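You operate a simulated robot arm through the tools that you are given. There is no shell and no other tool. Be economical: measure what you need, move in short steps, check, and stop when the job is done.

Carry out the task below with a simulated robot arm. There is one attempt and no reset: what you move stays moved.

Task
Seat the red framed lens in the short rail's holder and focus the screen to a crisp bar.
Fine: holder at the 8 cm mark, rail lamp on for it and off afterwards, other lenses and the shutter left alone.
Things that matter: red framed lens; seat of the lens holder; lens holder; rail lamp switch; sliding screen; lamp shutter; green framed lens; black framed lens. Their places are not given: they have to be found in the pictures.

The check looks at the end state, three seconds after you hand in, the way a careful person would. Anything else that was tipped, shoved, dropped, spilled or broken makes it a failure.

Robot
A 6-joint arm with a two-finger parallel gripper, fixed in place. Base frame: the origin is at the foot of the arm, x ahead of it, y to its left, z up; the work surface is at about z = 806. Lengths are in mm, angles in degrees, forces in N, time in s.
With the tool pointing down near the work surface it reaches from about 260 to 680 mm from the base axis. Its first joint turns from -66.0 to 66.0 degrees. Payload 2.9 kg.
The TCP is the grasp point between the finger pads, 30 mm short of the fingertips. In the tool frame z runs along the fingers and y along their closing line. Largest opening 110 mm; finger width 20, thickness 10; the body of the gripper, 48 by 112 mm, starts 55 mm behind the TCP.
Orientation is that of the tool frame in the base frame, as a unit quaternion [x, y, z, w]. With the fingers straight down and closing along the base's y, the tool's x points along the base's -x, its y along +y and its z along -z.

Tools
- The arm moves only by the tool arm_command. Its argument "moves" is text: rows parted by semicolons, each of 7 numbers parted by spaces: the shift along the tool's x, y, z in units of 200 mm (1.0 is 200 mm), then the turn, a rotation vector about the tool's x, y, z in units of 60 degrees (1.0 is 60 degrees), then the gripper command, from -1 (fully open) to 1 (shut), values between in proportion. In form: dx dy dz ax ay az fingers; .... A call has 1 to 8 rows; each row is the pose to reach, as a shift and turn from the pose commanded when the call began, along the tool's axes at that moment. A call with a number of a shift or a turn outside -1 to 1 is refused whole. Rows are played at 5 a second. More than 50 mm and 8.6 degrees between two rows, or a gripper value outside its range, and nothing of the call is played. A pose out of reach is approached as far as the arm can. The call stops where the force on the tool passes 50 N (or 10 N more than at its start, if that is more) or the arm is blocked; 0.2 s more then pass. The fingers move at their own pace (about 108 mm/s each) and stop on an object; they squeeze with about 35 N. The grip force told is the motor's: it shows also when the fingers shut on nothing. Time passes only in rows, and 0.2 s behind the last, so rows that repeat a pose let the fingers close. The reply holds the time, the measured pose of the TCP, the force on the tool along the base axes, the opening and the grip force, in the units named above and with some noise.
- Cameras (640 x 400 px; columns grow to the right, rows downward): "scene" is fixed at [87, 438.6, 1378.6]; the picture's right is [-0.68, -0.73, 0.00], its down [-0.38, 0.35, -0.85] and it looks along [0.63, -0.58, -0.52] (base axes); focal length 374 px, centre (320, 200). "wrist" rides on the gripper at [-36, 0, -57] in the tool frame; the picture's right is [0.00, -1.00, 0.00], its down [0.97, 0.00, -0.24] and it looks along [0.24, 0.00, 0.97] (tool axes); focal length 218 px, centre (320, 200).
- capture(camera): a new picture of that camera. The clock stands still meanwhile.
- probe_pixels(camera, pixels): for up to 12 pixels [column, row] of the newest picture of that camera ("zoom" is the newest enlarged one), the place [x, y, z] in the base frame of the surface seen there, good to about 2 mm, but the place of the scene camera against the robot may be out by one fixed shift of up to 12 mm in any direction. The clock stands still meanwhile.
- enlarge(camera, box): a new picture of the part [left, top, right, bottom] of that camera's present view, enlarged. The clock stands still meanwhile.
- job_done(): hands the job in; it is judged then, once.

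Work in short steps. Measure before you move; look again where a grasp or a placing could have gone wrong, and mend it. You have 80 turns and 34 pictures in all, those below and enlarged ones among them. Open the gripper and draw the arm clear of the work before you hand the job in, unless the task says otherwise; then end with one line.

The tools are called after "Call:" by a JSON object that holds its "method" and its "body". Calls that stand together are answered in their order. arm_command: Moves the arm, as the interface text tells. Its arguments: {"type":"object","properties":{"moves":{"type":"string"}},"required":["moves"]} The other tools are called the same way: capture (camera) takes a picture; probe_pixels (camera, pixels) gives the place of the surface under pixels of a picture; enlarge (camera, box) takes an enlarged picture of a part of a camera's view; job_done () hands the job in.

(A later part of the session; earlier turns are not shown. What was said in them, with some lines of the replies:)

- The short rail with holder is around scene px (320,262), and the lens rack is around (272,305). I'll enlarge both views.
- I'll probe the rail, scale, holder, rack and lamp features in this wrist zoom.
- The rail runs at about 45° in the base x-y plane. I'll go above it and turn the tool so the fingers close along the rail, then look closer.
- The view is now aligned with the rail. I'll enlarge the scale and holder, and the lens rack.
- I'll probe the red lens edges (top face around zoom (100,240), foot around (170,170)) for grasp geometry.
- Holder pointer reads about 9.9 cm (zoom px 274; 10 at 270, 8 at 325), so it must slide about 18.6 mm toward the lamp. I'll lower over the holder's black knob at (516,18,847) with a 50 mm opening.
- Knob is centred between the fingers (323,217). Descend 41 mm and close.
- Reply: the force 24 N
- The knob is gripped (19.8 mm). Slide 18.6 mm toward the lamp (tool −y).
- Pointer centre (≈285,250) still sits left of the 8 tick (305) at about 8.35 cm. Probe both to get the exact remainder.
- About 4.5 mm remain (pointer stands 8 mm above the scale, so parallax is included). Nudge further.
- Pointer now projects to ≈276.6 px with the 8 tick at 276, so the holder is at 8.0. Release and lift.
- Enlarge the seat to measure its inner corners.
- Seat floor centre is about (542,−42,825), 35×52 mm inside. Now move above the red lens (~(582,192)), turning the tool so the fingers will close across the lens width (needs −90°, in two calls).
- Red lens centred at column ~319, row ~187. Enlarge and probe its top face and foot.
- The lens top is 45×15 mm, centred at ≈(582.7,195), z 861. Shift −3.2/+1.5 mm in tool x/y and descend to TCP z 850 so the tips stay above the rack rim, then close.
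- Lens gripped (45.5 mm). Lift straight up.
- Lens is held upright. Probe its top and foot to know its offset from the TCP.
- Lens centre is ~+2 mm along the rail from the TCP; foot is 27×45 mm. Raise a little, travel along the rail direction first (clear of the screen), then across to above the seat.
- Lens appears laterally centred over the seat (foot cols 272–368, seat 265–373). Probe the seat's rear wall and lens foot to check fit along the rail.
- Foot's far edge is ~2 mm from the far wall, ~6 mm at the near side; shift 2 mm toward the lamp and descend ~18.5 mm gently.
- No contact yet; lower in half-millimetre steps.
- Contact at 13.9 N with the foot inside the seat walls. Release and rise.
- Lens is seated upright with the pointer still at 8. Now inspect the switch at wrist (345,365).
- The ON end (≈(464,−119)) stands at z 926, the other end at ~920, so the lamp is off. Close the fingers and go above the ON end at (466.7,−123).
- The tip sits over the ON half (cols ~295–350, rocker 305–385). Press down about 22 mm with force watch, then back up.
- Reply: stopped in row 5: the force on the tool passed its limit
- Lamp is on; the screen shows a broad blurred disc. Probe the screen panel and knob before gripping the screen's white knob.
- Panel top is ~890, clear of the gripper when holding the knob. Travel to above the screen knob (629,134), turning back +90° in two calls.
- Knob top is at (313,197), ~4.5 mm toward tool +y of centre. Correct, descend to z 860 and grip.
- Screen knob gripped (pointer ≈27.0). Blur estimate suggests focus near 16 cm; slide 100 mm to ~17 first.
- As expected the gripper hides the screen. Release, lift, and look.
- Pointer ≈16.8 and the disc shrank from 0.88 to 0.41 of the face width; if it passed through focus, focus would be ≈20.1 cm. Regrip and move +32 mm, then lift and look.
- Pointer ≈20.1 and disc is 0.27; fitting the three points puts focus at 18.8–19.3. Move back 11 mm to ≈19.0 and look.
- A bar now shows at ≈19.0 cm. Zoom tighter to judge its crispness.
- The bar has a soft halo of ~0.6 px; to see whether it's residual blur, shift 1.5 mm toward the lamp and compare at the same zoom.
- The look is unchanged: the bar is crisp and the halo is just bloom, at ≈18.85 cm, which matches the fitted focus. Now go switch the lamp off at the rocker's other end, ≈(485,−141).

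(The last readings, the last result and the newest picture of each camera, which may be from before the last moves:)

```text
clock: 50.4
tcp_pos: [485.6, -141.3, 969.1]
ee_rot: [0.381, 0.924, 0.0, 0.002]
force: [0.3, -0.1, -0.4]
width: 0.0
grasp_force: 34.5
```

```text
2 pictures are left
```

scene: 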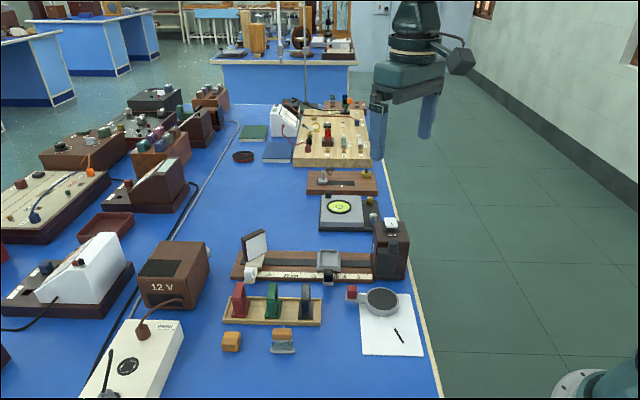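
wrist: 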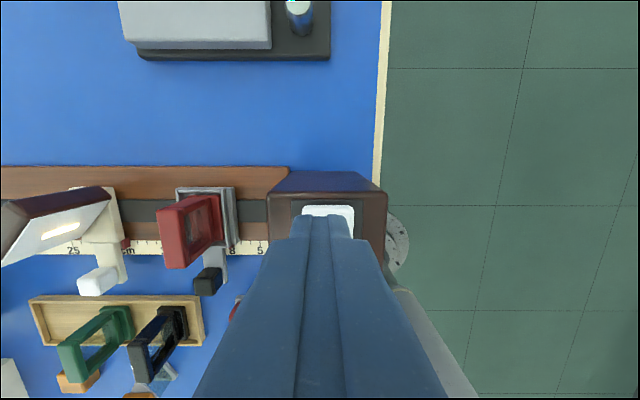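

Rocker's off-edge is at row 205 while the tip covers rows ~210–256; shift 5.5 mm toward the off end and 3 mm sideways, then press.

Call:
{"method": "arm_command", "body": {"moves": "-0.027 -0.015 0 0 0 0 1; -0.027 -0.015 0.05 0 0 0 1; -0.027 -0.015 0.07 0 0 0 1; -0.027 -0.015 0.085 0 0 0 1; -0.027 -0.015 0.1 0 0 0 1; -0.027 -0.015 0.11 0 0 0 1"}}

Call:
{"method": "arm_command", "body": {"moves": "0 0 -0.05 0 0 0 1; 0 0 -0.2 0 0 0 1; 0 0 -0.4 0 0 0 1; 0 0 -0.5 0 0 0 1; 0 0 -0.5 0 0 0 1"}}

Call:
{"method": "enlarge", "body": {"camera": "scene", "box": [220, 200, 430, 331]}}

```text
clock: 51.9
tcp_pos: [488.8, -148.5, 952.5]
ee_rot: [0.382, 0.924, 0.0, 0.004]
force: [0.1, -0.8, 3.9]
width: 0.0
grasp_force: 34.4
stopped in row 6: the force on the tool passed its limit (the readings are from after the stop); the commanded pose is now the measured one
```

```text
clock: 53.1
tcp_pos: [487.3, -146.6, 1051.8]
ee_rot: [0.382, 0.924, 0.001, 0.005]
force: [-1.4, 0.4, -0.6]
width: 0.0
grasp_force: 35.1
```

```text
3.05 times, centred on (325, 266) of scene
```

zoom: 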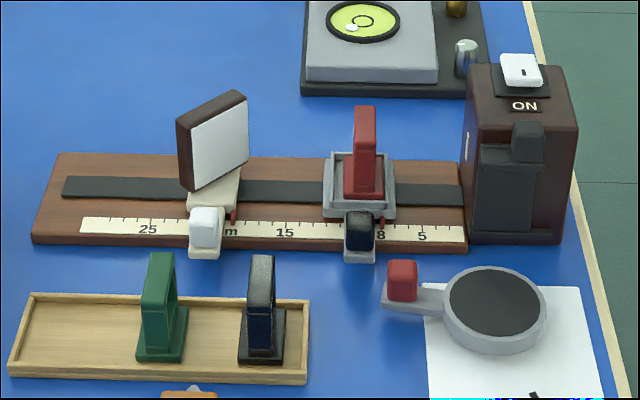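

The lamp is off, the lens is seated at 8 cm and the other items are undisturbed. Open the gripper and draw the arm up and clear.

Call:
{"method": "arm_command", "body": {"moves": "0 0 -0.2 0 0 0 -0.5; 0 0 -0.4 0 0 0 -1; 0 0 -0.55 0 0 0 -1; 0 0 -0.55 0 0 0 -1; 0 0 -0.55 0 0 0 -1"}}

```text
clock: 54.3
tcp_pos: [486.9, -146.6, 1161.5]
ee_rot: [0.382, 0.924, 0.001, 0.004]
force: [-0.2, 0.3, -0.4]
width: 110.0
grasp_force: 0.0
```

The arm is clear with the gripper open, so I'm handing in.

Call:
{"method": "job_done", "body": {}}

```text
The job is handed in.
```

The red framed lens is seated in the holder at the 8 cm mark, the screen showed a crisp bar at about 18.9 cm, the rail lamp is back off, and the other lenses and the shutter were not touched.
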